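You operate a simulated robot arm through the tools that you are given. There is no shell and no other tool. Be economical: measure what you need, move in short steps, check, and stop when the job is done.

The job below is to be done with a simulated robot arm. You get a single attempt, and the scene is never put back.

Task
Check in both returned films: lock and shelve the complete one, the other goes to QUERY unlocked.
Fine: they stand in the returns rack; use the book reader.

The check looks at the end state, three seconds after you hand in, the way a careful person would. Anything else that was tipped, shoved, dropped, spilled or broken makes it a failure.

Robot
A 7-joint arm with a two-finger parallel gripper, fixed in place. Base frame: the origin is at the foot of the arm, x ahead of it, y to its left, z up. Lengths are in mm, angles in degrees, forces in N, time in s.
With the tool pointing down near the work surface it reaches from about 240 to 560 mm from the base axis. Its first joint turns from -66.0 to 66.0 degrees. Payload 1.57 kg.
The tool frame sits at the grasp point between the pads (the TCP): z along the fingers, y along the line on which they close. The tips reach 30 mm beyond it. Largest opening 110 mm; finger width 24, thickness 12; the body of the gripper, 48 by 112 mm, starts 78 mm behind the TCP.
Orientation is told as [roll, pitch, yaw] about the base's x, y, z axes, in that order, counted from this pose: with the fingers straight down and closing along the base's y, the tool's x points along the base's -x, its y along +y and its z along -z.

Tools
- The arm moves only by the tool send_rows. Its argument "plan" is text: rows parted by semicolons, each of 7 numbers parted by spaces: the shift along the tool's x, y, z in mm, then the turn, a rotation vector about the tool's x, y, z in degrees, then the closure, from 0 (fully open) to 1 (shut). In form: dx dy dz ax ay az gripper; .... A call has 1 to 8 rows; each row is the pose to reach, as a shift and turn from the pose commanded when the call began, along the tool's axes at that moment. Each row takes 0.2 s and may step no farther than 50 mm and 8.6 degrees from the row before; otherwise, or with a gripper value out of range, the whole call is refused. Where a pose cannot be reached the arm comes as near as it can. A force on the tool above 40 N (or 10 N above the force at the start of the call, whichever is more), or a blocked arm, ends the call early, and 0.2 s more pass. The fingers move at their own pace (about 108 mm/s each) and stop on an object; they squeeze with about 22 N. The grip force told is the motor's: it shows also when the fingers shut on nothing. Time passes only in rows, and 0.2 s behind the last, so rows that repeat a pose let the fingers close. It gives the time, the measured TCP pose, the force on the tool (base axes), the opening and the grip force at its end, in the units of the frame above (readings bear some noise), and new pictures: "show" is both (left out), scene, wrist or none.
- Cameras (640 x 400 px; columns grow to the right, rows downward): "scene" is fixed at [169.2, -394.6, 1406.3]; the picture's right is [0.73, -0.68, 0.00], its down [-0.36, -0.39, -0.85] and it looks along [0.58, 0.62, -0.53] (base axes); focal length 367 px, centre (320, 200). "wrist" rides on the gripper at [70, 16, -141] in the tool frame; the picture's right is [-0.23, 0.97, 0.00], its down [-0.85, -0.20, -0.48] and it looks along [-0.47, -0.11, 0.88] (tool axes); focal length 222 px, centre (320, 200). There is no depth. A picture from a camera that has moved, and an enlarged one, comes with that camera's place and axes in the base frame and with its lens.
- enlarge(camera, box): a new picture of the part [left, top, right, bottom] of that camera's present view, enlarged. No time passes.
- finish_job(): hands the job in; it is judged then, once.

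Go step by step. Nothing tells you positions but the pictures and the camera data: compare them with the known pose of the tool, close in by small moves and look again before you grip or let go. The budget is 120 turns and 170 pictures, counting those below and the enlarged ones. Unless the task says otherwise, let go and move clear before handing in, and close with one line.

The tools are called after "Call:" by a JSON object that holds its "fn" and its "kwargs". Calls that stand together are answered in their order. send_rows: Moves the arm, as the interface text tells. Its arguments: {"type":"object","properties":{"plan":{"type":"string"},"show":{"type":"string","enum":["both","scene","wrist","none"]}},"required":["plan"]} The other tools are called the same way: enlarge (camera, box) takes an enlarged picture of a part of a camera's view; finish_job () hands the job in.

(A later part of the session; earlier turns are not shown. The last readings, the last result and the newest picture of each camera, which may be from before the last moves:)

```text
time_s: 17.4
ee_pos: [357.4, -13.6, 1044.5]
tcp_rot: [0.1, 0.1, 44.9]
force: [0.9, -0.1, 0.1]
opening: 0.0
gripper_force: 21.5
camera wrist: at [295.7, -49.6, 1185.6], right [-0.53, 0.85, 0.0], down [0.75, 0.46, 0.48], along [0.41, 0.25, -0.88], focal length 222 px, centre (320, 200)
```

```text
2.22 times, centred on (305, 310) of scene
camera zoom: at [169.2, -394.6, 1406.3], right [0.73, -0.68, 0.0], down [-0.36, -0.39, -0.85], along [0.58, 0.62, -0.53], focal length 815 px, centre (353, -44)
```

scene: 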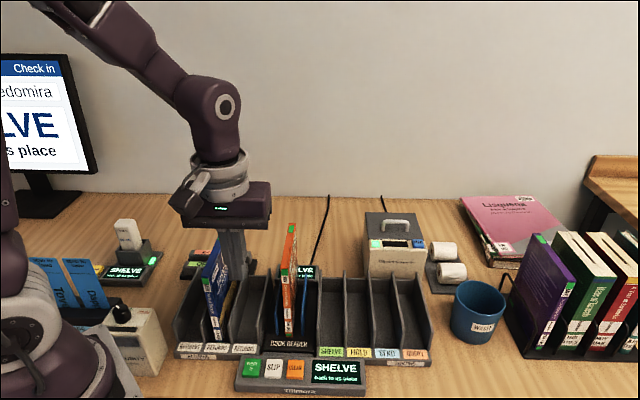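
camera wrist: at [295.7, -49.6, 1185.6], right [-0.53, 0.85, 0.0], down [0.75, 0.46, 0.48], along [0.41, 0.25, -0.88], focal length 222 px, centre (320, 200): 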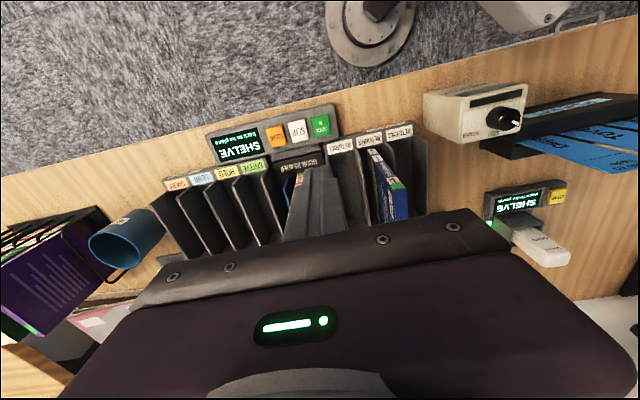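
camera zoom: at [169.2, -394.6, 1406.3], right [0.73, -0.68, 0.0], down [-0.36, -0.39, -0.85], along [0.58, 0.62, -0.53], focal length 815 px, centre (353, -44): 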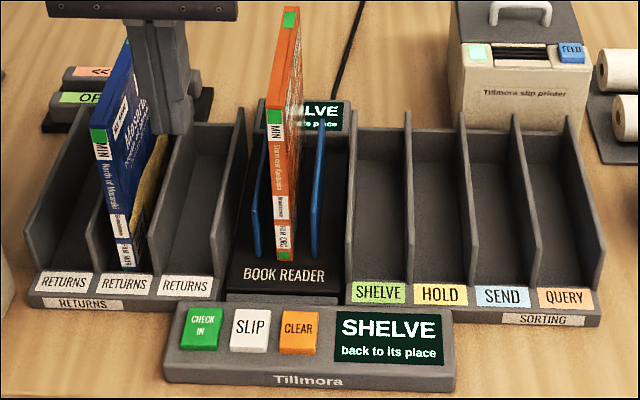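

It's checked in as SHELVE. Completeness has to be judged some other way, so I'll zoom on the cases for disc windows or markings.

Call:
{"fn": "enlarge", "kwargs": {"camera": "scene", "box": [500, 225, 580, 355]}}

Call:
{"fn": "enlarge", "kwargs": {"camera": "scene", "box": [195, 240, 245, 350]}}

Call:
{"fn": "enlarge", "kwargs": {"camera": "scene", "box": [270, 220, 320, 350]}}

Call:
{"fn": "enlarge", "kwargs": {"camera": "wrist", "box": [340, 110, 460, 230]}}

```text
3.08 times, centred on (540, 290) of scene
camera zoom: at [169.2, -394.6, 1406.3], right [0.73, -0.68, 0.0], down [-0.36, -0.39, -0.85], along [0.58, 0.62, -0.53], focal length 1128 px, centre (-357, -77)
```

zoom: 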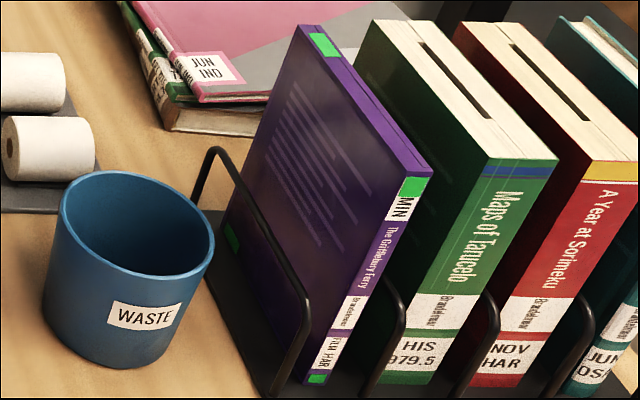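

```text
3.64 times, centred on (220, 295) of scene
camera zoom: at [169.2, -394.6, 1406.3], right [0.73, -0.68, 0.0], down [-0.36, -0.39, -0.85], along [0.58, 0.62, -0.53], focal length 1333 px, centre (684, -146)
```

zoom: 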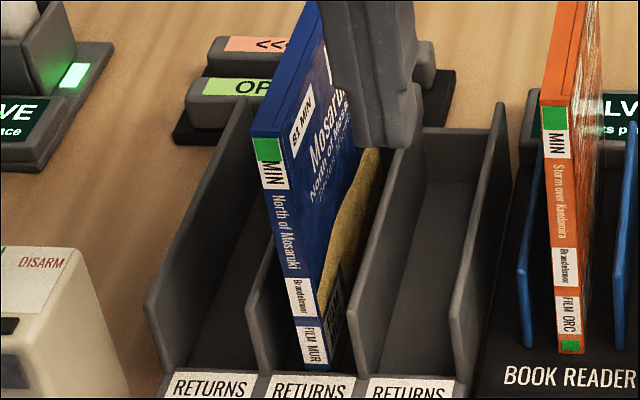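

```text
3.08 times, centred on (295, 285) of scene
camera zoom: at [169.2, -394.6, 1406.3], right [0.73, -0.68, 0.0], down [-0.36, -0.39, -0.85], along [0.58, 0.62, -0.53], focal length 1128 px, centre (397, -62)
```

zoom: 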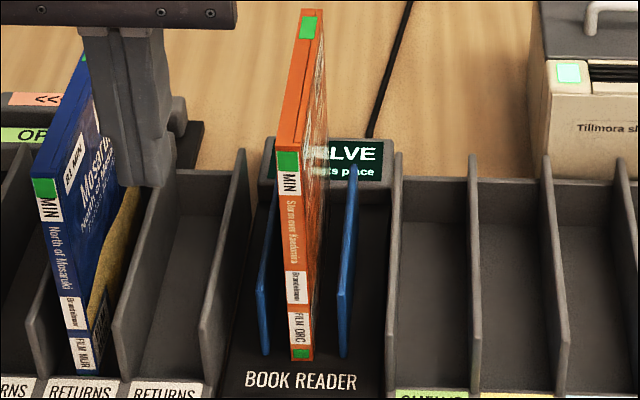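

```text
3.33 times, centred on (400, 170) of wrist
camera zoom: at [295.7, -49.6, 1185.6], right [-0.53, 0.85, 0.0], down [0.75, 0.46, 0.48], along [0.41, 0.25, -0.88], focal length 740 px, centre (53, 300)
```

zoom: 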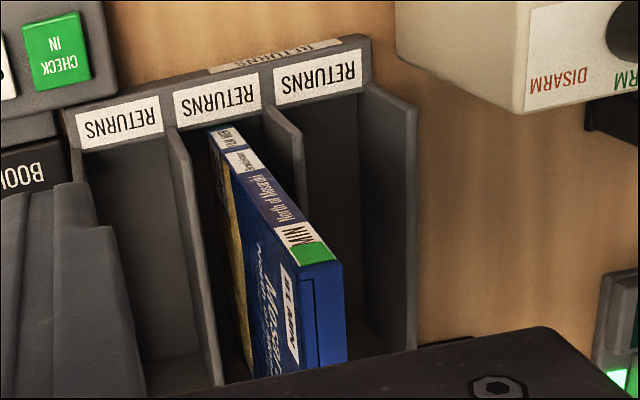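

I need to see the backs of the cases. I'll go back over the orange one and pick it up for inspection.

Call:
{"fn": "send_rows", "kwargs": {"plan": "-35 -14 0 0 0 0 0.9; -75 -29 0 0 0 0 0.55; -115 -44 0 0 0 0 0.55; -149.7 -57.3 0 0 0 0 0.55; -149.7 -57.3 0 0 0 0 0.55"}}

Call:
{"fn": "enlarge", "kwargs": {"camera": "wrist", "box": [230, 60, 450, 230]}}

Call:
{"fn": "enlarge", "kwargs": {"camera": "scene", "box": [0, 40, 120, 220]}}

```text
time_s: 18.6
ee_pos: [502.8, 49.3, 1042.0]
tcp_rot: [-0.1, 0.0, 45.0]
force: [-0.8, 0.2, 0.7]
opening: 49.5
gripper_force: 0.0
camera wrist: at [441.9, 13.5, 1184.0], right [-0.53, 0.85, 0.0], down [0.75, 0.46, 0.48], along [0.41, 0.25, -0.88], focal length 222 px, centre (320, 200)
```

scene: 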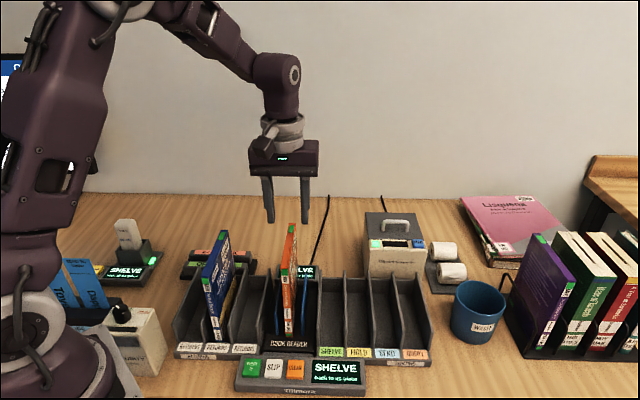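
wrist: 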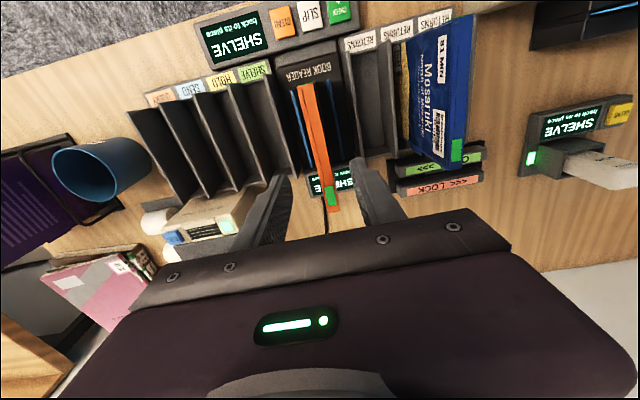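

```text
2.35 times, centred on (340, 145) of wrist
camera zoom: at [441.9, 13.5, 1184.0], right [-0.53, 0.85, 0.0], down [0.75, 0.46, 0.48], along [0.41, 0.25, -0.88], focal length 523 px, centre (273, 329)
```

zoom: 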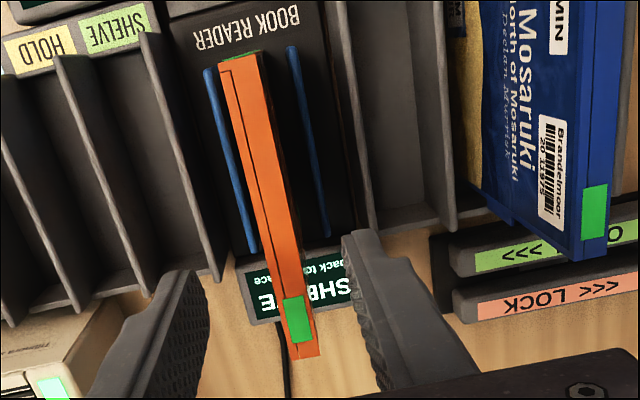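

```text
2.22 times, centred on (60, 130) of scene
camera zoom: at [169.2, -394.6, 1406.3], right [0.73, -0.68, 0.0], down [-0.36, -0.39, -0.85], along [0.58, 0.62, -0.53], focal length 815 px, centre (898, 356)
```

zoom: 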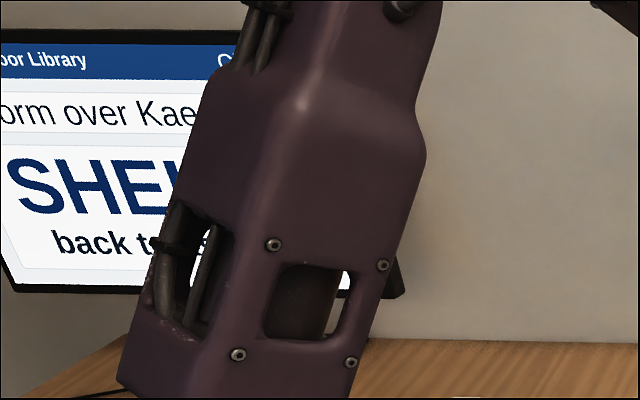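

The case sits ~4 mm to the left of the tool. I'll shift, descend and grip.

Call:
{"fn": "send_rows", "kwargs": {"plan": "0 4 30 0 0 0 0.55; 0 4 60 0 0 0 0.55; 0 4 90 0 0 0 0.55; 0 4 107 0 0 0 0.55; 0 4 107 0 0 0 0.8; 0 4 107 0 0 0 1; 0 4 107 0 0 0 1; 0 4 107 0 0 0 1", "show": "wrist"}}

```text
time_s: 20.4
ee_pos: [499.9, 54.1, 937.1]
tcp_rot: [-0.1, 0.0, 44.8]
force: [-0.1, -0.7, -1.1]
opening: 13.8
gripper_force: 22.0
camera wrist: at [437.8, 17.5, 1078.3], right [-0.53, 0.85, 0.0], down [0.75, 0.46, 0.48], along [0.41, 0.25, -0.88], focal length 222 px, centre (320, 200)
```

wrist: 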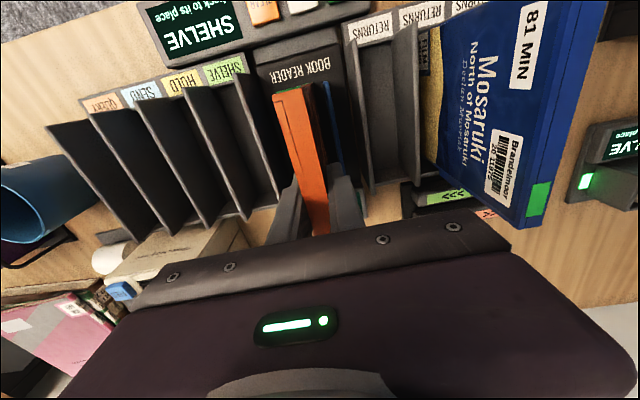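

Gripped. I'll lift high enough to clear everything.

Call:
{"fn": "send_rows", "kwargs": {"plan": "0 0 -40 0 0 0 1; 0 0 -80 0 0 0 1; 0 0 -120 0 0 0 1; 0 0 -160 0 0 0 1; 0 0 -210 0 0 0 1; 0 0 -230 0 0 0 1; 0 0 -230 0 0 0 1;0 0 -230 0 0 0 1", "show": "scene"}}

Call:
{"fn": "send_rows", "kwargs": {"plan": "0 0 0 0 0 8 1; 0 0 0 0 0 16 1; 0 0 0 0 0 24 1; 0 0 0 0 0 32 1; 0 0 0 0 0 40 1; 0 0 0 0 0 48 1; 0 0 0 0 0 56 1; 0 0 0 0 0 64 1", "show": "scene"}}

Call:
{"fn": "enlarge", "kwargs": {"camera": "scene", "box": [230, 100, 370, 300]}}

```text
time_s: 22.2
ee_pos: [499.6, 53.7, 1167.8]
tcp_rot: [0.0, 0.0, 44.9]
force: [-1.0, 0.6, -0.8]
opening: 13.6
gripper_force: 21.4
```

scene: 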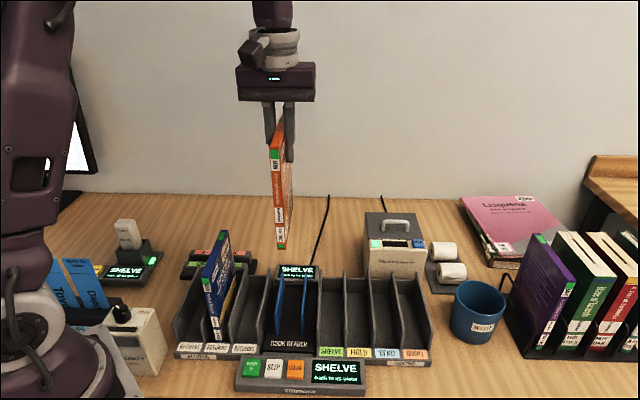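

```text
time_s: 24.0
ee_pos: [500.9, 54.2, 1166.3]
tcp_rot: [-0.1, 0.0, -19.2]
force: [0.6, -0.3, -0.4]
opening: 13.8
gripper_force: 22.3
```

scene: 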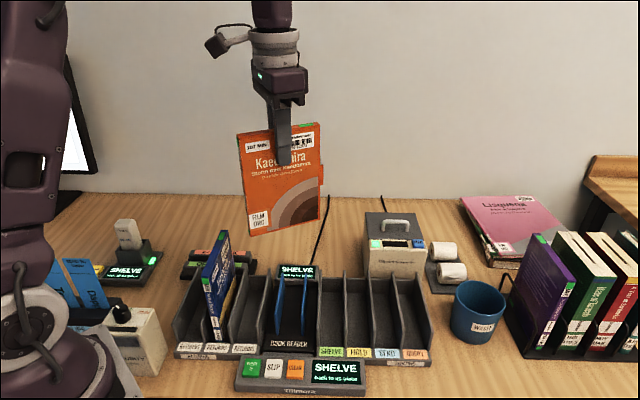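

```text
2.00 times, centred on (300, 200) of scene
camera zoom: at [169.2, -394.6, 1406.3], right [0.73, -0.68, 0.0], down [-0.36, -0.39, -0.85], along [0.58, 0.62, -0.53], focal length 733 px, centre (360, 200)
```

zoom: 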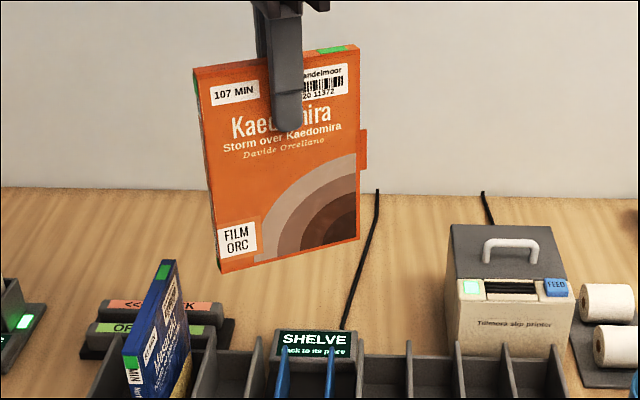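

There's an orange tab sticking out of the fore-edge, probably the lock slider. I'll turn further for a look at the fore-edge.

Call:
{"fn": "enlarge", "kwargs": {"camera": "scene", "box": [280, 110, 340, 240]}}

Call:
{"fn": "send_rows", "kwargs": {"plan": "0 0 0 0 0 8 1; 0 0 0 0 0 16 1; 0 0 0 0 0 24 1; 0 0 0 0 0 32 1; 0 0 0 0 0 40 1; 0 0 0 0 0 48 1; 0 0 0 0 0 56 1; 0 0 0 0 0 64 1", "show": "scene"}}

Call:
{"fn": "enlarge", "kwargs": {"camera": "scene", "box": [230, 100, 370, 260]}}

```text
3.08 times, centred on (310, 175) of scene
camera zoom: at [169.2, -394.6, 1406.3], right [0.73, -0.68, 0.0], down [-0.36, -0.39, -0.85], along [0.58, 0.62, -0.53], focal length 1128 px, centre (351, 277)
```

zoom: 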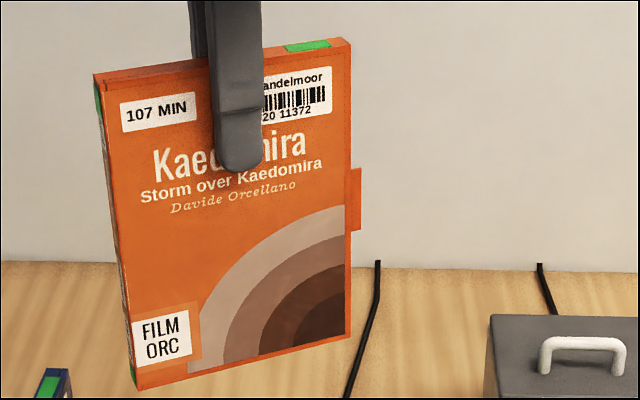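

```text
time_s: 25.8
ee_pos: [498.9, 54.6, 1165.7]
tcp_rot: [0.0, 0.0, -83.3]
force: [0.2, 0.1, -0.6]
opening: 13.6
gripper_force: 22.2
```

scene: 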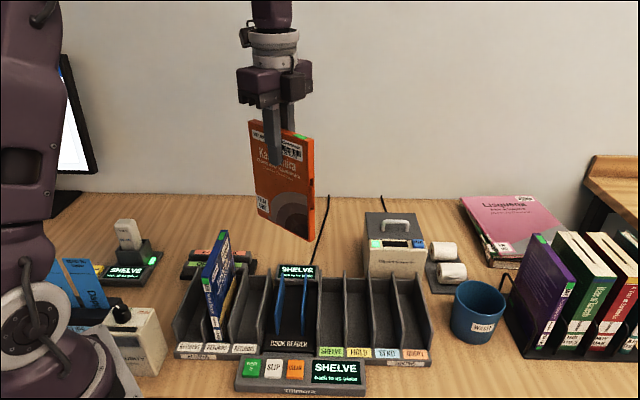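

```text
2.50 times, centred on (300, 180) of scene
camera zoom: at [169.2, -394.6, 1406.3], right [0.73, -0.68, 0.0], down [-0.36, -0.39, -0.85], along [0.58, 0.62, -0.53], focal length 917 px, centre (370, 250)
```

zoom: 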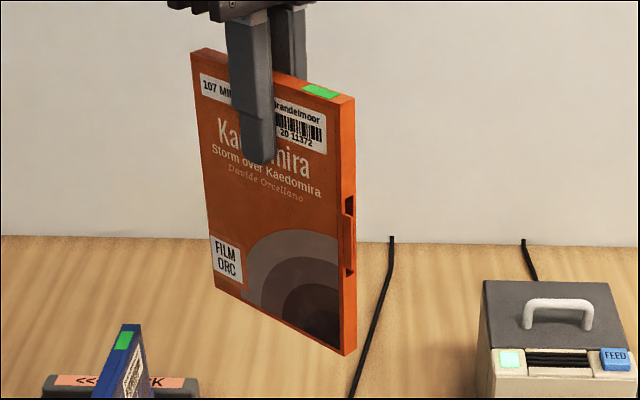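

Call:
{"fn": "send_rows", "kwargs": {"plan": "0 0 0 0 0 8 1; 0 0 0 0 0 16 1; 0 0 0 0 0 24 1; 0 0 0 0 0 32 1; 0 0 0 0 0 40 1; 0 0 0 0 0 48 1; 0 0 0 0 0 52 1; 0 0 0 0 0 52 1", "show": "scene"}}

Call:
{"fn": "enlarge", "kwargs": {"camera": "scene", "box": [240, 100, 330, 260]}}

```text
time_s: 27.6
ee_pos: [501.1, 54.3, 1167.1]
tcp_rot: [0.1, -0.1, -135.2]
force: [-0.2, 0.5, -0.8]
opening: 14.0
gripper_force: 22.1
```

scene: 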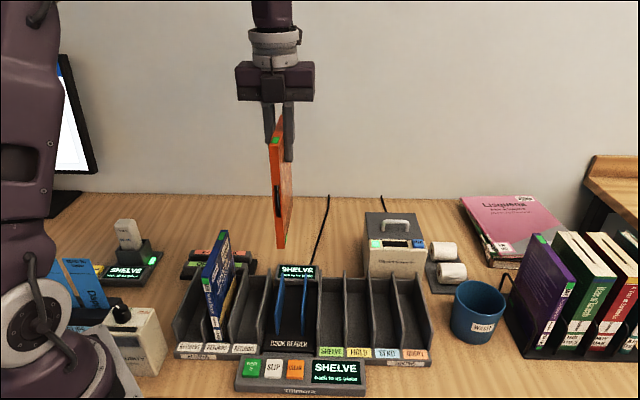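

```text
2.50 times, centred on (285, 180) of scene
camera zoom: at [169.2, -394.6, 1406.3], right [0.73, -0.68, 0.0], down [-0.36, -0.39, -0.85], along [0.58, 0.62, -0.53], focal length 917 px, centre (408, 250)
```

zoom: 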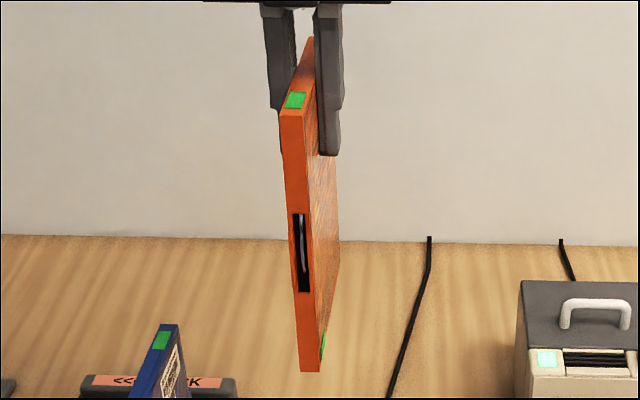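

The fore-edge has a window, and a silvery disc edge seems visible in it. I'll zoom in.

Call:
{"fn": "enlarge", "kwargs": {"camera": "scene", "box": [265, 170, 305, 225]}}

Call:
{"fn": "send_rows", "kwargs": {"plan": "0 0 0 0 0 8 1; 0 0 0 0 0 16 1; 0 0 0 0 0 24 1; 0 0 0 0 0 32 1; 0 0 0 0 0 40 1; 0 0 0 0 0 48 1; 0 0 0 0 0 56 1; 0 0 0 0 0 64 1", "show": "none"}}

Call:
{"fn": "enlarge", "kwargs": {"camera": "scene", "box": [220, 100, 350, 260]}}

```text
7.27 times, centred on (285, 198) of scene
camera zoom: at [169.2, -394.6, 1406.3], right [0.73, -0.68, 0.0], down [-0.36, -0.39, -0.85], along [0.58, 0.62, -0.53], focal length 2667 px, centre (574, 218)
```

zoom: 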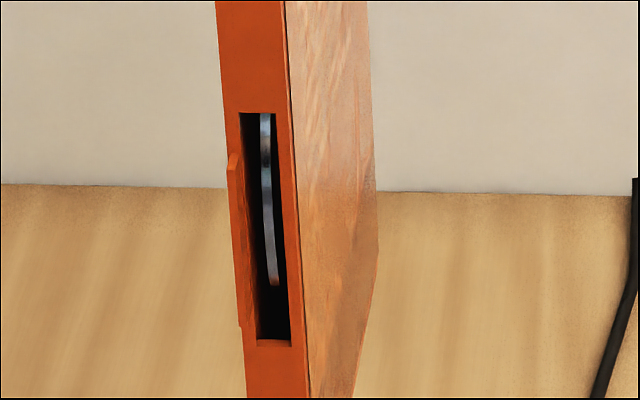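

```text
time_s: 29.4
ee_pos: [498.9, 55.5, 1166.5]
tcp_rot: [-0.1, 0.0, 161.0]
force: [0.3, 0.8, -0.7]
opening: 14.0
gripper_force: 22.0
```

```text
2.50 times, centred on (285, 180) of scene
camera zoom: at [169.2, -394.6, 1406.3], right [0.73, -0.68, 0.0], down [-0.36, -0.39, -0.85], along [0.58, 0.62, -0.53], focal length 917 px, centre (408, 250)
```

zoom: 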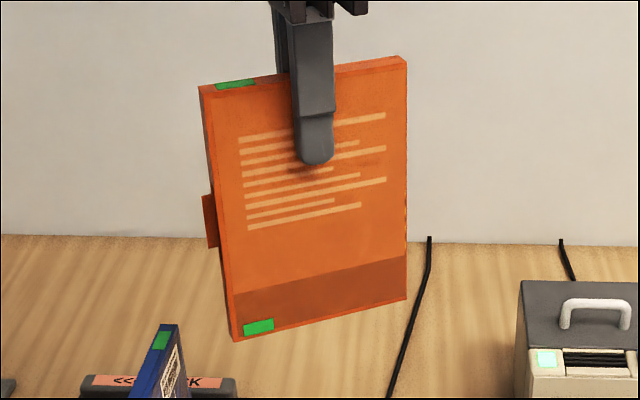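

There is a disc in the orange case. Before putting it down, I'll check what the wrist camera sees of the OPEN/LOCK device.

Call:
{"fn": "send_rows", "kwargs": {"plan": "0 0 0 0 0 -8 1; 0 0 0 0 0 -16 1; 0 0 0 0 0 -24 1; 0 0 0 0 0 -32 1; 0 0 0 0 0 -40 1; 0 0 0 0 0 -48 1; 0 0 0 0 0 -56 1; 0 0 0 0 0 -64 1", "show": "wrist"}}

Call:
{"fn": "enlarge", "kwargs": {"camera": "scene", "box": [170, 230, 270, 300]}}

```text
time_s: 31.2
ee_pos: [498.7, 54.6, 1167.5]
tcp_rot: [0.1, 0.0, -134.8]
force: [0.7, -0.7, -1.0]
opening: 13.6
gripper_force: 21.6
camera wrist: at [558.8, 94.2, 1308.5], right [0.53, -0.85, 0.0], down [-0.74, -0.46, 0.48], along [-0.41, -0.25, -0.88], focal length 222 px, centre (320, 200)
```

wrist: 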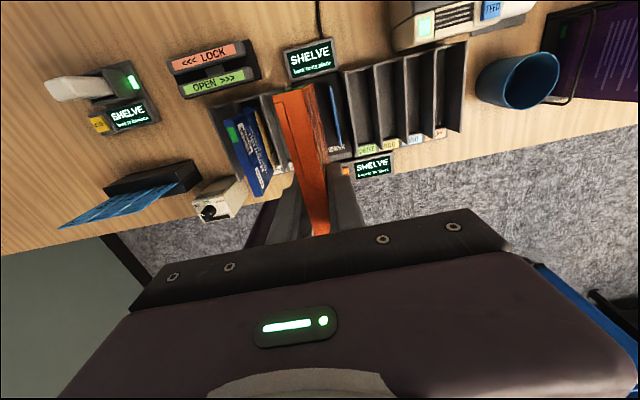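

```text
5.71 times, centred on (220, 265) of scene
camera zoom: at [169.2, -394.6, 1406.3], right [0.73, -0.68, 0.0], down [-0.36, -0.39, -0.85], along [0.58, 0.62, -0.53], focal length 2095 px, centre (891, -171)
```

zoom: 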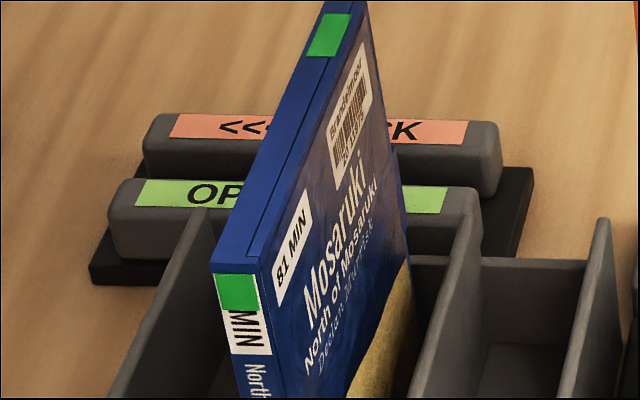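

Call:
{"fn": "enlarge", "kwargs": {"camera": "wrist", "box": [150, 20, 280, 110]}}

Call:
{"fn": "enlarge", "kwargs": {"camera": "wrist", "box": [200, 80, 340, 210]}}

```text
4.44 times, centred on (215, 65) of wrist
camera zoom: at [558.8, 94.2, 1308.5], right [0.53, -0.85, 0.0], down [-0.74, -0.46, 0.48], along [-0.41, -0.25, -0.88], focal length 987 px, centre (787, 800)
```

zoom: 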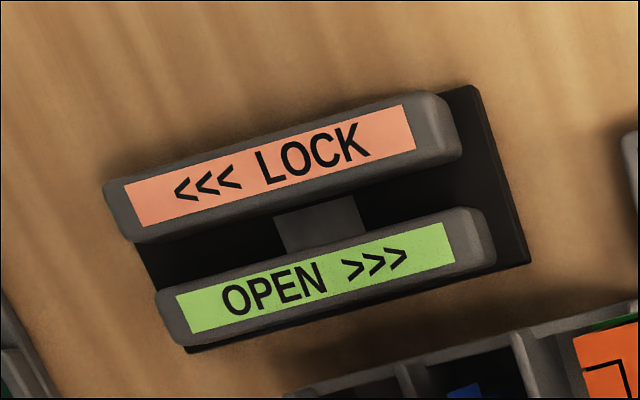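

```text
3.08 times, centred on (270, 145) of wrist
camera zoom: at [558.8, 94.2, 1308.5], right [0.53, -0.85, 0.0], down [-0.74, -0.46, 0.48], along [-0.41, -0.25, -0.88], focal length 684 px, centre (474, 369)
```

zoom: 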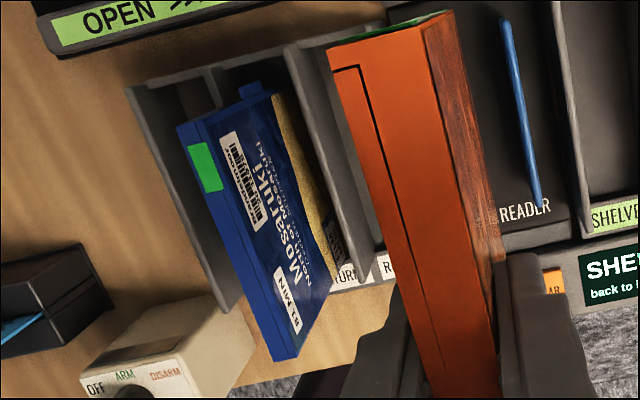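

The device is a ~35 mm channel with a central grey block, and green marks probably mean "open". Before locking anything I'll check the blue case, so I'll rotate back and park orange in its returns slot.

Call:
{"fn": "send_rows", "kwargs": {"plan": "0 0 0 0 0 -8 1; 0 0 0 0 0 -16 1; 0 0 0 0 0 -24 1; 0 0 0 0 0 -32 1; 0 0 0 0 0 -40 1; 0 0 0 0 0 -48 1; 0 0 0 0 0 -56 1; 0 0 0 0 0 -64 1", "show": "none"}}

Call:
{"fn": "send_rows", "kwargs": {"plan": "0 0 0 0 0 -8 1; 0 0 0 0 0 -16 1; 0 0 0 0 0 -24 1; 0 0 0 0 0 -32 1; 0 0 0 0 0 -40 1; 0 0 0 0 0 -48 1; 0 0 0 0 0 -56 1; 0 0 0 0 0 -64 1", "show": "none"}}

Call:
{"fn": "send_rows", "kwargs": {"plan": "0 0 0 0 0 -8 1; 0 0 0 0 0 -16 1; 0 0 0 0 0 -24 1; 0 0 0 0 0 -32 1; 0 0 0 0 0 -40 1; 0 0 0 0 0 -48 1; 0 0 0 0 0 -52 1; 0 0 0 0 0 -52 1", "show": "scene"}}

```text
time_s: 33.0
ee_pos: [499.9, 55.0, 1166.4]
tcp_rot: [0.1, 0.1, -70.9]
force: [0.1, -0.2, -0.5]
opening: 14.0
gripper_force: 21.9
```

```text
time_s: 34.8
ee_pos: [498.7, 54.7, 1167.3]
tcp_rot: [-0.1, 0.0, -6.9]
force: [-0.3, 0.5, -0.4]
opening: 13.8
gripper_force: 22.2
```

```text
time_s: 36.6
ee_pos: [499.2, 54.6, 1167.6]
tcp_rot: [-0.1, 0.0, 45.0]
force: [-0.1, 0.0, -1.0]
opening: 13.8
gripper_force: 22.0
```

scene: 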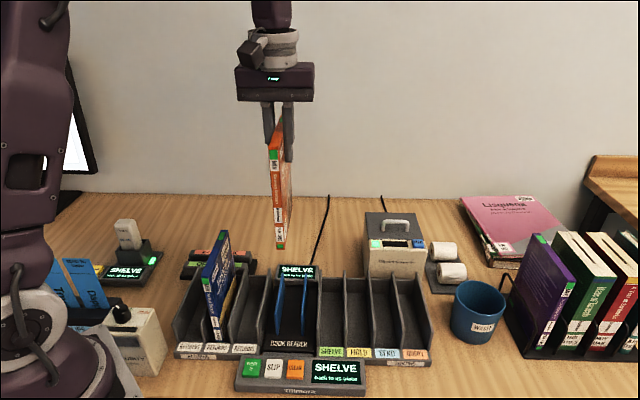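

Call:
{"fn": "send_rows", "kwargs": {"plan": "2 25 0 0 0 0 1; 5 52 0 0 0 0 1; 7.5 79 0 0 0 0 1; 7.5 79 30 0 0 0 1; 7.5 79 70 0 0 0 1; 7.5 79 110 0 0 0 1; 7.5 79 140 0 0 0 1; 7.5 79 140 0 0 0 1"}}

Call:
{"fn": "enlarge", "kwargs": {"camera": "scene", "box": [170, 200, 310, 360]}}

Call:
{"fn": "enlarge", "kwargs": {"camera": "wrist", "box": [200, 0, 480, 230]}}

```text
time_s: 38.4
ee_pos: [438.9, 101.9, 1027.5]
tcp_rot: [0.0, 0.0, 44.9]
force: [-0.5, 1.2, -0.3]
opening: 14.0
gripper_force: 22.0
camera wrist: at [377.3, 65.8, 1168.4], right [-0.53, 0.85, 0.0], down [0.75, 0.46, 0.48], along [0.41, 0.25, -0.88], focal length 222 px, centre (320, 200)
```

scene: 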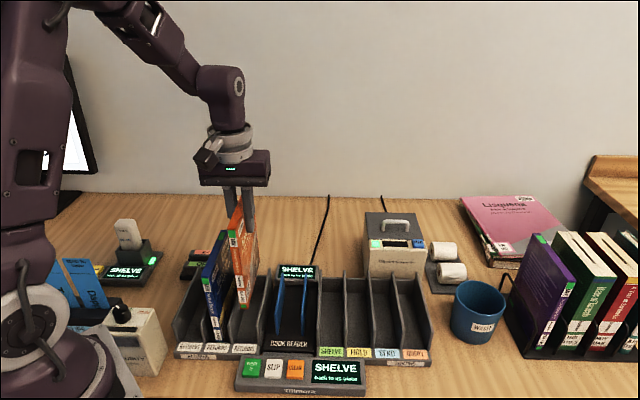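
wrist: 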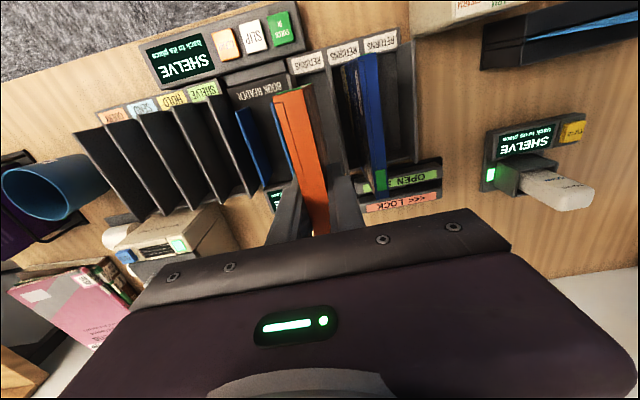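

```text
2.50 times, centred on (240, 280) of scene
camera zoom: at [169.2, -394.6, 1406.3], right [0.73, -0.68, 0.0], down [-0.36, -0.39, -0.85], along [0.58, 0.62, -0.53], focal length 917 px, centre (520, 0)
```

zoom: 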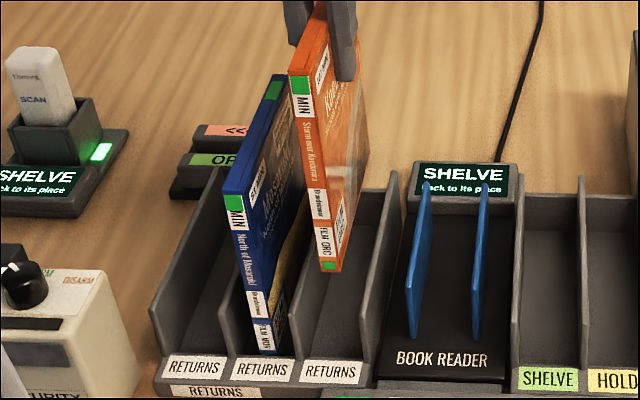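

```text
1.74 times, centred on (340, 115) of wrist
camera zoom: at [377.3, 65.8, 1168.4], right [-0.53, 0.85, 0.0], down [0.75, 0.46, 0.48], along [0.41, 0.25, -0.88], focal length 386 px, centre (285, 348)
```

zoom: 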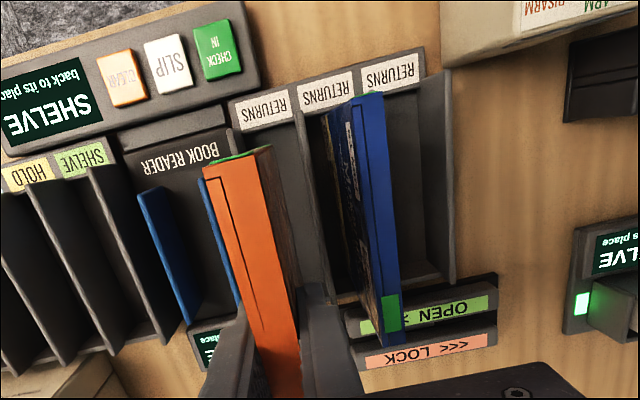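

Call:
{"fn": "send_rows", "kwargs": {"plan": "0 2.5 30 0 0 0 1; 0 2.5 60 0 0 0 1; 0 2.5 85 0 0 0 1; 0 2.5 95 0 0 0 1; 0 2.5 95 0 0 0 1", "show": "none"}}

Call:
{"fn": "send_rows", "kwargs": {"plan": "0 0 1.5 0 0 0 1; 0 0 3 0 0 0 1; 0 0 4 0 0 0 1", "show": "scene"}}

Call:
{"fn": "enlarge", "kwargs": {"camera": "scene", "box": [180, 220, 300, 370]}}

```text
time_s: 39.6
ee_pos: [435.3, 104.6, 933.0]
tcp_rot: [0.0, 0.1, 44.9]
force: [0.6, 0.4, -1.1]
opening: 14.0
gripper_force: 20.9
```

```text
time_s: 40.4
ee_pos: [436.6, 106.5, 929.6]
tcp_rot: [0.0, -0.1, 44.9]
force: [-0.3, 0.0, 18.0]
opening: 14.1
gripper_force: 22.4
```

scene: 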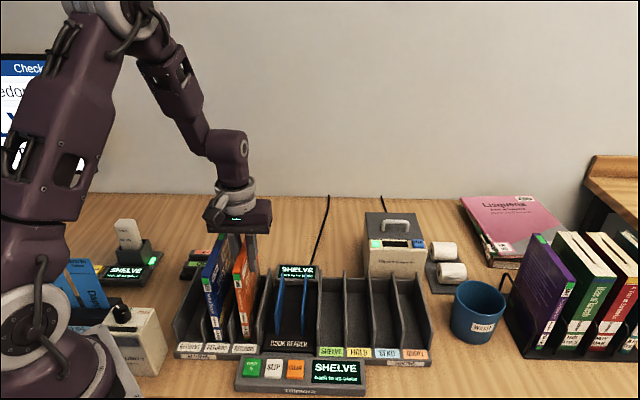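

```text
2.67 times, centred on (240, 295) of scene
camera zoom: at [168.9, -394.7, 1406.3], right [0.73, -0.68, 0.0], down [-0.36, -0.39, -0.85], along [0.58, 0.62, -0.53], focal length 978 px, centre (533, -53)
```

zoom: 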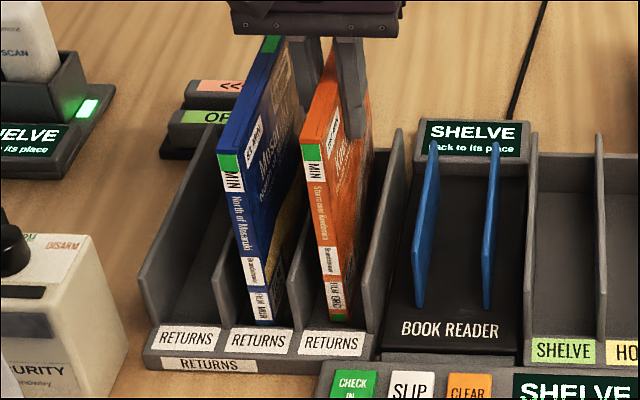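

It's seated. I'll release, rise, and shift over to the blue case.

Call:
{"fn": "send_rows", "kwargs": {"plan": "0 0 -1 0 0 0 0.8; 0 0 -1 0 0 0 0.55; 0 0 -1 0 0 0 0.55; 0 0 -40 0 0 0 0.55; 0 0 -80 0 0 0 0.55; 0 0 -105 0 0 0 0.55; 0 25 -115 0 0 0 0.55; 0 55 -115 0 0 0 0.55"}}

Call:
{"fn": "enlarge", "kwargs": {"camera": "wrist", "box": [230, 60, 450, 230]}}

Call:
{"fn": "enlarge", "kwargs": {"camera": "scene", "box": [170, 180, 310, 350]}}

```text
time_s: 42.2
ee_pos: [398.5, 145.6, 1043.5]
tcp_rot: [0.0, 0.0, 44.9]
force: [0.2, -0.4, 1.1]
opening: 49.6
gripper_force: 0.0
camera wrist: at [336.7, 109.1, 1183.8], right [-0.53, 0.85, 0.0], down [0.75, 0.46, 0.48], along [0.41, 0.25, -0.88], focal length 222 px, centre (320, 200)
```

scene: 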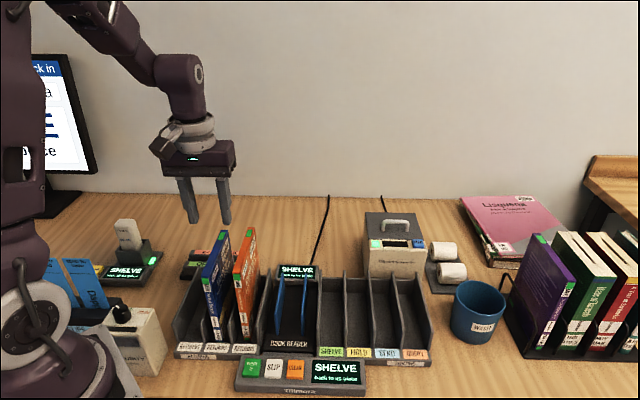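
wrist: 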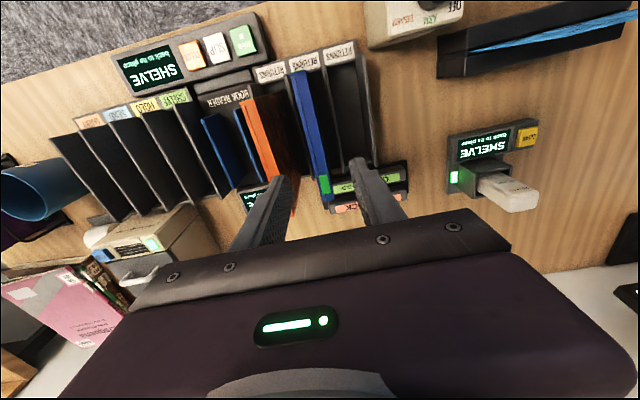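

```text
2.35 times, centred on (340, 145) of wrist
camera zoom: at [336.7, 109.1, 1183.8], right [-0.53, 0.85, 0.0], down [0.75, 0.46, 0.48], along [0.41, 0.25, -0.88], focal length 523 px, centre (273, 329)
```

zoom: 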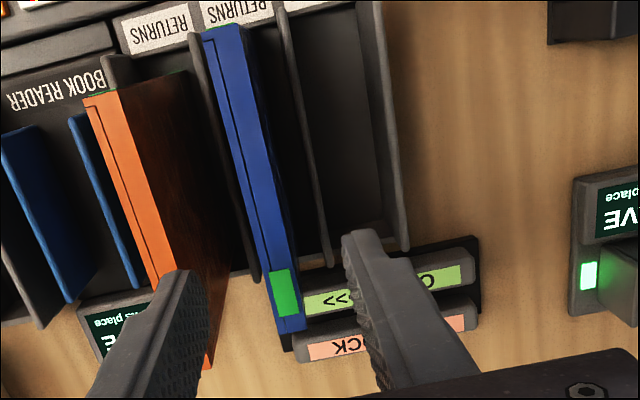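

```text
2.35 times, centred on (240, 265) of scene
camera zoom: at [169.2, -394.6, 1406.3], right [0.73, -0.68, 0.0], down [-0.36, -0.39, -0.85], along [0.58, 0.62, -0.53], focal length 863 px, centre (508, 47)
```

zoom: 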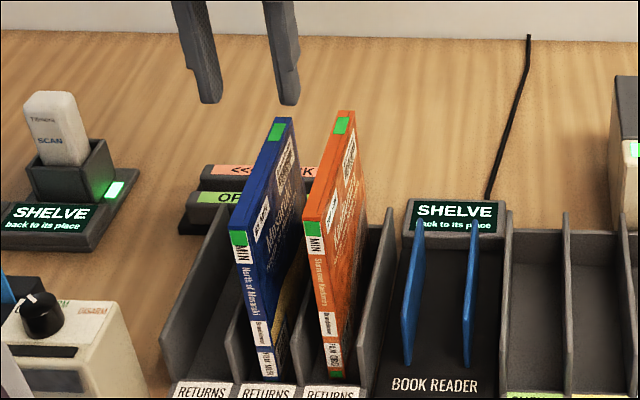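

The blue case is at r≈180, d≈305–440. I'll shift to its centre and descend.

Call:
{"fn": "send_rows", "kwargs": {"plan": "6 -1 0 0 0 0 0.55; 12 -1 30 0 0 0 0.55; 12 -1 70 0 0 0 0.55; 12 -1 100 0 0 0 0.55; 12 -1 117 0 0 0 0.55; 12 -1 117 0 0 0 0.55"}}

Call:
{"fn": "enlarge", "kwargs": {"camera": "scene", "box": [170, 180, 310, 350]}}

```text
time_s: 43.6
ee_pos: [392.6, 136.1, 924.5]
tcp_rot: [0.1, 0.0, 45.0]
force: [0.4, 0.4, -0.1]
opening: 49.6
gripper_force: 0.1
camera wrist: at [329.7, 100.6, 1066.0], right [-0.53, 0.85, 0.0], down [0.75, 0.46, 0.48], along [0.41, 0.25, -0.88], focal length 222 px, centre (320, 200)
```

scene: 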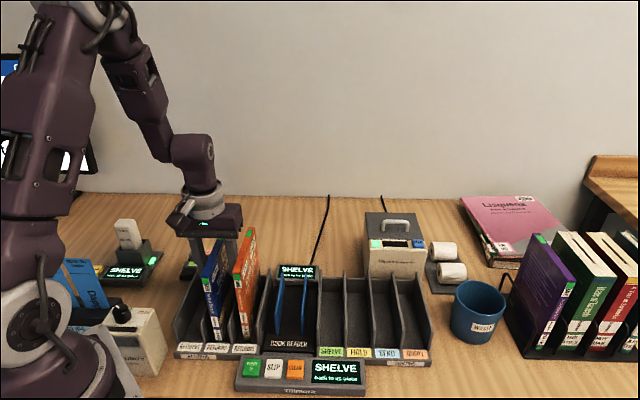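
wrist: 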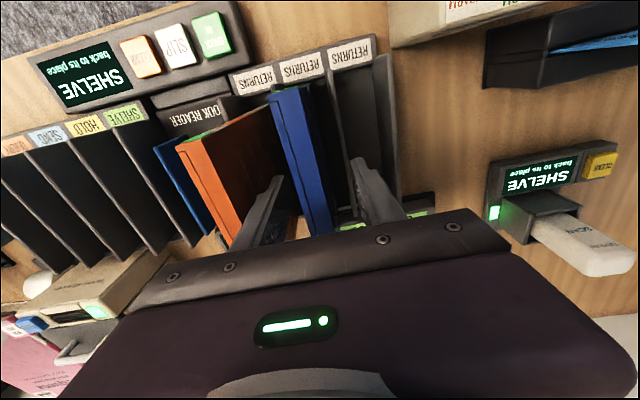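

```text
2.35 times, centred on (240, 265) of scene
camera zoom: at [169.2, -394.6, 1406.3], right [0.73, -0.68, 0.0], down [-0.36, -0.39, -0.85], along [0.58, 0.62, -0.53], focal length 863 px, centre (508, 47)
```

zoom: 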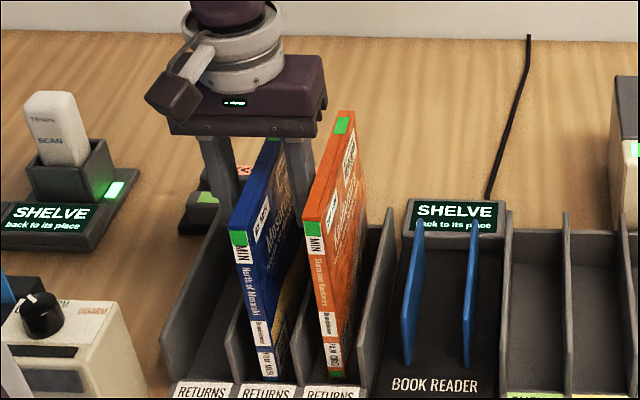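

I'll grip and lift the blue case high, then rotate it to show its fore-edge to the scene camera.

Call:
{"fn": "send_rows", "kwargs": {"plan": "0 0 0 0 0 0 0.8; 0 0 0 0 0 0 1; 0 0 0 0 0 0 1; 0 0 -40 0 0 0 1; 0 0 -80 0 0 0 1; 0 0 -120 0 0 0 1; 0 0 -160 0 0 0 1; 0 0 -200 0 0 0 1", "show": "scene"}}

Call:
{"fn": "send_rows", "kwargs": {"plan": "-20 -10 -30 0 0 0 1; -40 -20 -60 0 0 0 1; -60 -30 -60 0 0 8 1; -60 -50 -60 0 0 16 1; -60 -50 -60 0 0 24 1; -60 -50 -60 0 0 32 1; -60 -50 -60 0 0 40 1; -60 -50 -60 0 0 48 1", "show": "scene"}}

```text
time_s: 45.4
ee_pos: [390.3, 138.4, 1125.5]
tcp_rot: [0.1, 0.0, 45.0]
force: [-0.2, 0.5, -1.2]
opening: 14.0
gripper_force: 21.9
```

scene: 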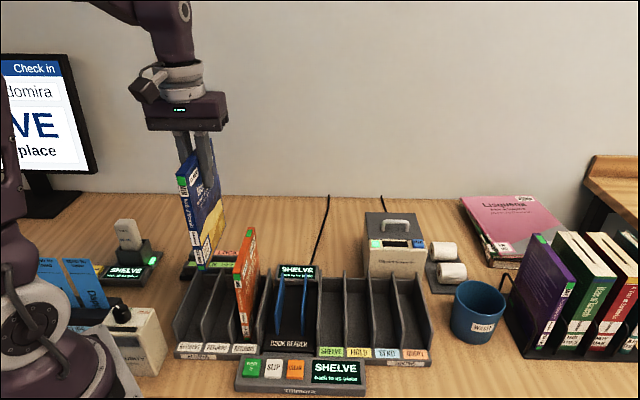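

```text
time_s: 47.2
ee_pos: [467.1, 143.9, 1186.1]
tcp_rot: [0.0, 0.0, -3.2]
force: [0.4, -0.2, 0.1]
opening: 14.1
gripper_force: 22.0
```

scene: 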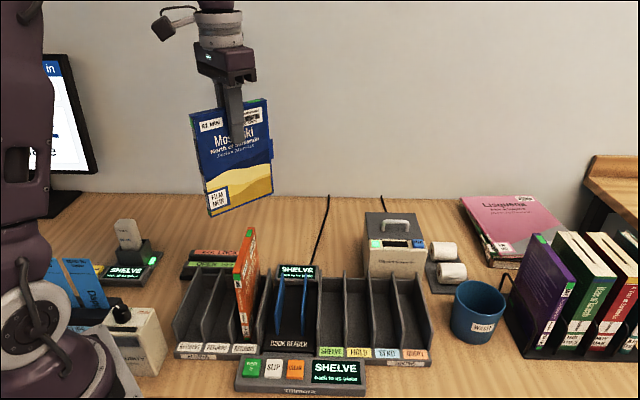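

Call:
{"fn": "send_rows", "kwargs": {"plan": "0 0 0 0 0 8 1; 0 0 0 0 0 16 1; 0 0 0 0 0 24 1; 0 0 0 0 0 32 1; 0 0 0 0 0 40 1; 0 0 0 0 0 48 1; 0 0 0 0 0 56 1; 0 0 0 0 0 64 1", "show": "none"}}

Call:
{"fn": "send_rows", "kwargs": {"plan": "0 0 0 0 0 8 1; 0 0 0 0 0 16 1; 0 0 0 0 0 24 1; 0 0 0 0 0 32 1; 0 0 0 0 0 40 1; 0 0 0 0 0 48 1; 0 0 0 0 0 56 1; 0 0 0 0 0 64 1", "show": "scene"}}

Call:
{"fn": "enlarge", "kwargs": {"camera": "scene", "box": [200, 90, 300, 230]}}

```text
time_s: 49.0
ee_pos: [468.4, 143.0, 1185.2]
tcp_rot: [0.0, -0.1, -67.1]
force: [-0.6, 0.2, -0.5]
opening: 14.2
gripper_force: 21.7
```

```text
time_s: 50.8
ee_pos: [467.0, 143.8, 1185.8]
tcp_rot: [0.0, 0.0, -131.2]
force: [0.3, -0.2, -0.8]
opening: 14.0
gripper_force: 21.9
```

scene: 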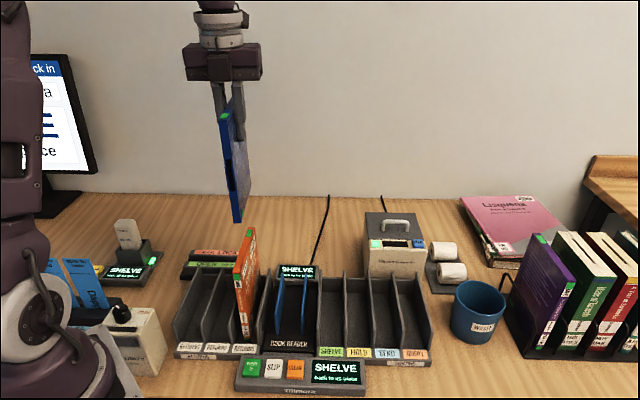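

```text
2.86 times, centred on (250, 160) of scene
camera zoom: at [169.2, -394.6, 1406.3], right [0.73, -0.68, 0.0], down [-0.36, -0.39, -0.85], along [0.58, 0.62, -0.53], focal length 1048 px, centre (520, 314)
```

zoom: 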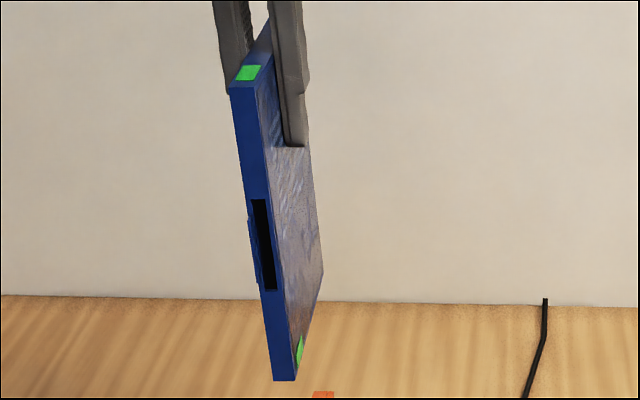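

Call:
{"fn": "enlarge", "kwargs": {"camera": "scene", "box": [210, 145, 260, 205]}}

```text
6.67 times, centred on (235, 175) of scene
camera zoom: at [169.2, -394.6, 1406.3], right [0.73, -0.68, 0.0], down [-0.36, -0.39, -0.85], along [0.58, 0.62, -0.53], focal length 2445 px, centre (887, 367)
```

zoom: 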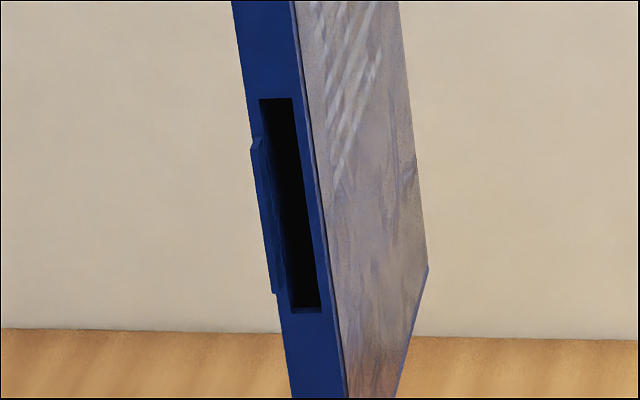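

The blue case's window is black, so it holds no disc and goes to QUERY unlocked; orange gets locked and shelved. Now I'll rotate back and take blue to the reader for check-in.

Call:
{"fn": "send_rows", "kwargs": {"plan": "0 0 0 0 0 -8 1; 0 0 0 0 0 -16 1; 0 0 0 0 0 -24 1; 0 0 0 0 0 -32 1; 0 0 0 0 0 -40 1; 0 0 0 0 0 -48 1; 0 0 0 0 0 -56 1; 0 0 0 0 0 -64 1", "show": "none"}}

Call:
{"fn": "send_rows", "kwargs": {"plan": "0 0 0 0 0 -8 1; 0 0 0 0 0 -16 1; 0 0 0 0 0 -24 1; 0 0 0 0 0 -32 1; 0 0 0 0 0 -40 1; 0 0 0 0 0 -48 1; 0 0 0 0 0 -56 1; 0 0 0 0 0 -64 1", "show": "none"}}

Call:
{"fn": "send_rows", "kwargs": {"plan": "0 0 0 0 0 -8 1; 0 0 0 0 0 -16 1; 0 0 0 0 0 -24 1; 0 0 0 0 0 -32 1; 0 0 0 0 0 -40 1; 0 0 0 0 0 -48 1; 0 0 0 0 0 -48 1", "show": "none"}}

Call:
{"fn": "send_rows", "kwargs": {"plan": "14 -30 0 0 0 0 1; 28 -60 0 0 0 0 1; 42 -89.5 0 0 0 0 1; 42 -89.5 40 0 0 0 1; 42 -89.5 80 0 0 0 1; 42 -89.5 120 0 0 0 1; 42 -89.5 140 0 0 0 1; 42 -89.5 140 0 0 0 1"}}

Call:
{"fn": "enlarge", "kwargs": {"camera": "scene", "box": [220, 190, 360, 370]}}

Call:
{"fn": "enlarge", "kwargs": {"camera": "wrist", "box": [200, 0, 480, 230]}}

```text
time_s: 52.6
ee_pos: [468.3, 143.3, 1186.3]
tcp_rot: [0.0, 0.0, -67.0]
force: [0.5, -0.6, -1.3]
opening: 14.1
gripper_force: 22.1
```

```text
time_s: 54.4
ee_pos: [469.3, 143.6, 1185.4]
tcp_rot: [0.0, 0.0, -3.0]
force: [0.3, 1.1, -0.7]
opening: 13.8
gripper_force: 22.0
```

```text
time_s: 56.0
ee_pos: [467.0, 142.8, 1186.1]
tcp_rot: [-0.1, 0.0, 45.1]
force: [-0.5, 0.7, -0.9]
opening: 13.9
gripper_force: 22.2
```

```text
time_s: 57.8
ee_pos: [499.7, 52.5, 1046.1]
tcp_rot: [0.0, 0.0, 44.9]
force: [-0.1, 0.0, -1.6]
opening: 14.1
gripper_force: 21.9
camera wrist: at [438.3, 15.7, 1187.4], right [-0.53, 0.85, 0.0], down [0.75, 0.46, 0.48], along [0.41, 0.25, -0.88], focal length 222 px, centre (320, 200)
```

scene: 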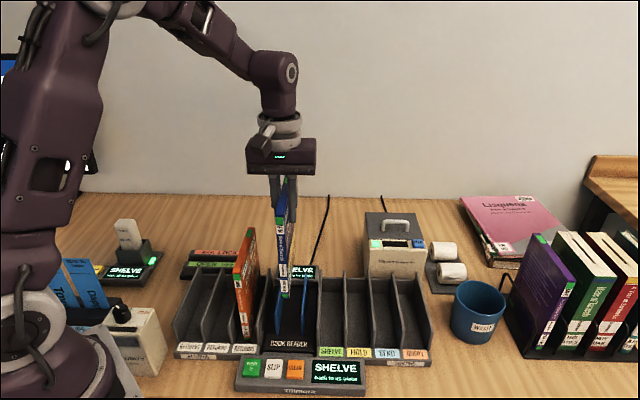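
wrist: 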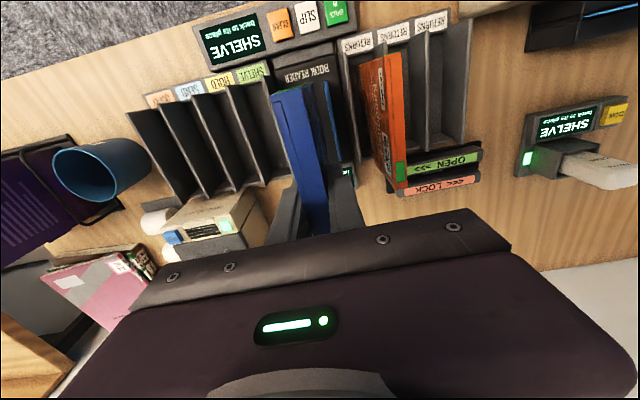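

```text
2.22 times, centred on (290, 280) of scene
camera zoom: at [169.2, -394.6, 1406.3], right [0.73, -0.68, 0.0], down [-0.36, -0.39, -0.85], along [0.58, 0.62, -0.53], focal length 815 px, centre (387, 22)
```

zoom: 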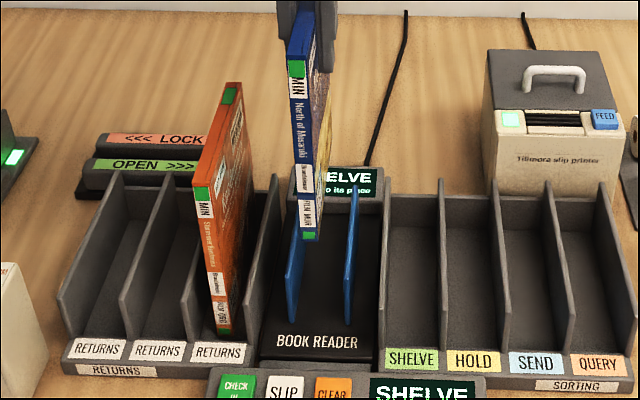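

```text
1.74 times, centred on (340, 115) of wrist
camera zoom: at [438.3, 15.7, 1187.4], right [-0.53, 0.85, 0.0], down [0.75, 0.46, 0.48], along [0.41, 0.25, -0.88], focal length 386 px, centre (285, 348)
```

zoom: 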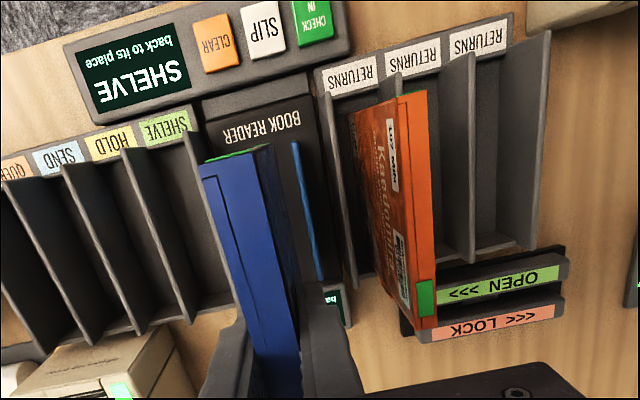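

Aligned, so I'll lower it into the reader, ending with small steps.

Call:
{"fn": "send_rows", "kwargs": {"plan": "0 -1.5 40 0 0 0 1; 0 -1.5 75 0 0 0 1; 0 -1.5 100 0 0 0 1; 0 -1.5 108 0 0 0 1; 0 -1.5 108 0 0 0 1", "show": "none"}}

Call:
{"fn": "send_rows", "kwargs": {"plan": "0 0 1.5 0 0 0 1; 0 0 3 0 0 0 1; 0 0 4.5 0 0 0 1; 0 0 5.5 0 0 0 1", "show": "none"}}

Call:
{"fn": "enlarge", "kwargs": {"camera": "scene", "box": [250, 240, 350, 370]}}

```text
time_s: 59.0
ee_pos: [501.1, 49.1, 936.7]
tcp_rot: [0.0, 0.0, 44.9]
force: [-0.3, 0.3, -0.4]
opening: 13.9
gripper_force: 21.9
```

```text
time_s: 60.0
ee_pos: [502.0, 49.4, 932.8]
tcp_rot: [-0.1, -0.1, 45.1]
force: [-4.0, -0.2, 17.8]
opening: 14.0
gripper_force: 21.9
```

```text
3.08 times, centred on (300, 305) of scene
camera zoom: at [168.8, -394.7, 1406.4], right [0.73, -0.68, 0.0], down [-0.36, -0.39, -0.85], along [0.58, 0.62, -0.53], focal length 1128 px, centre (382, -123)
```

zoom: 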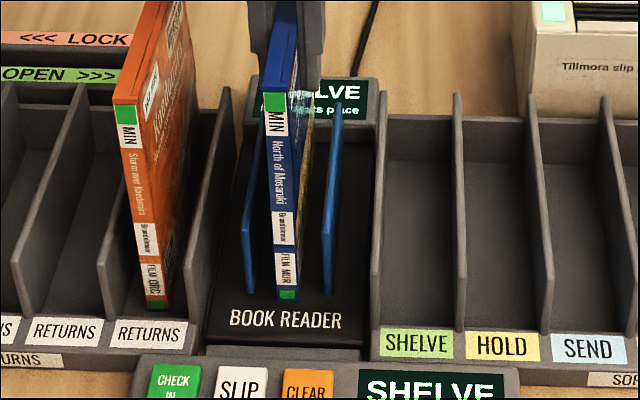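

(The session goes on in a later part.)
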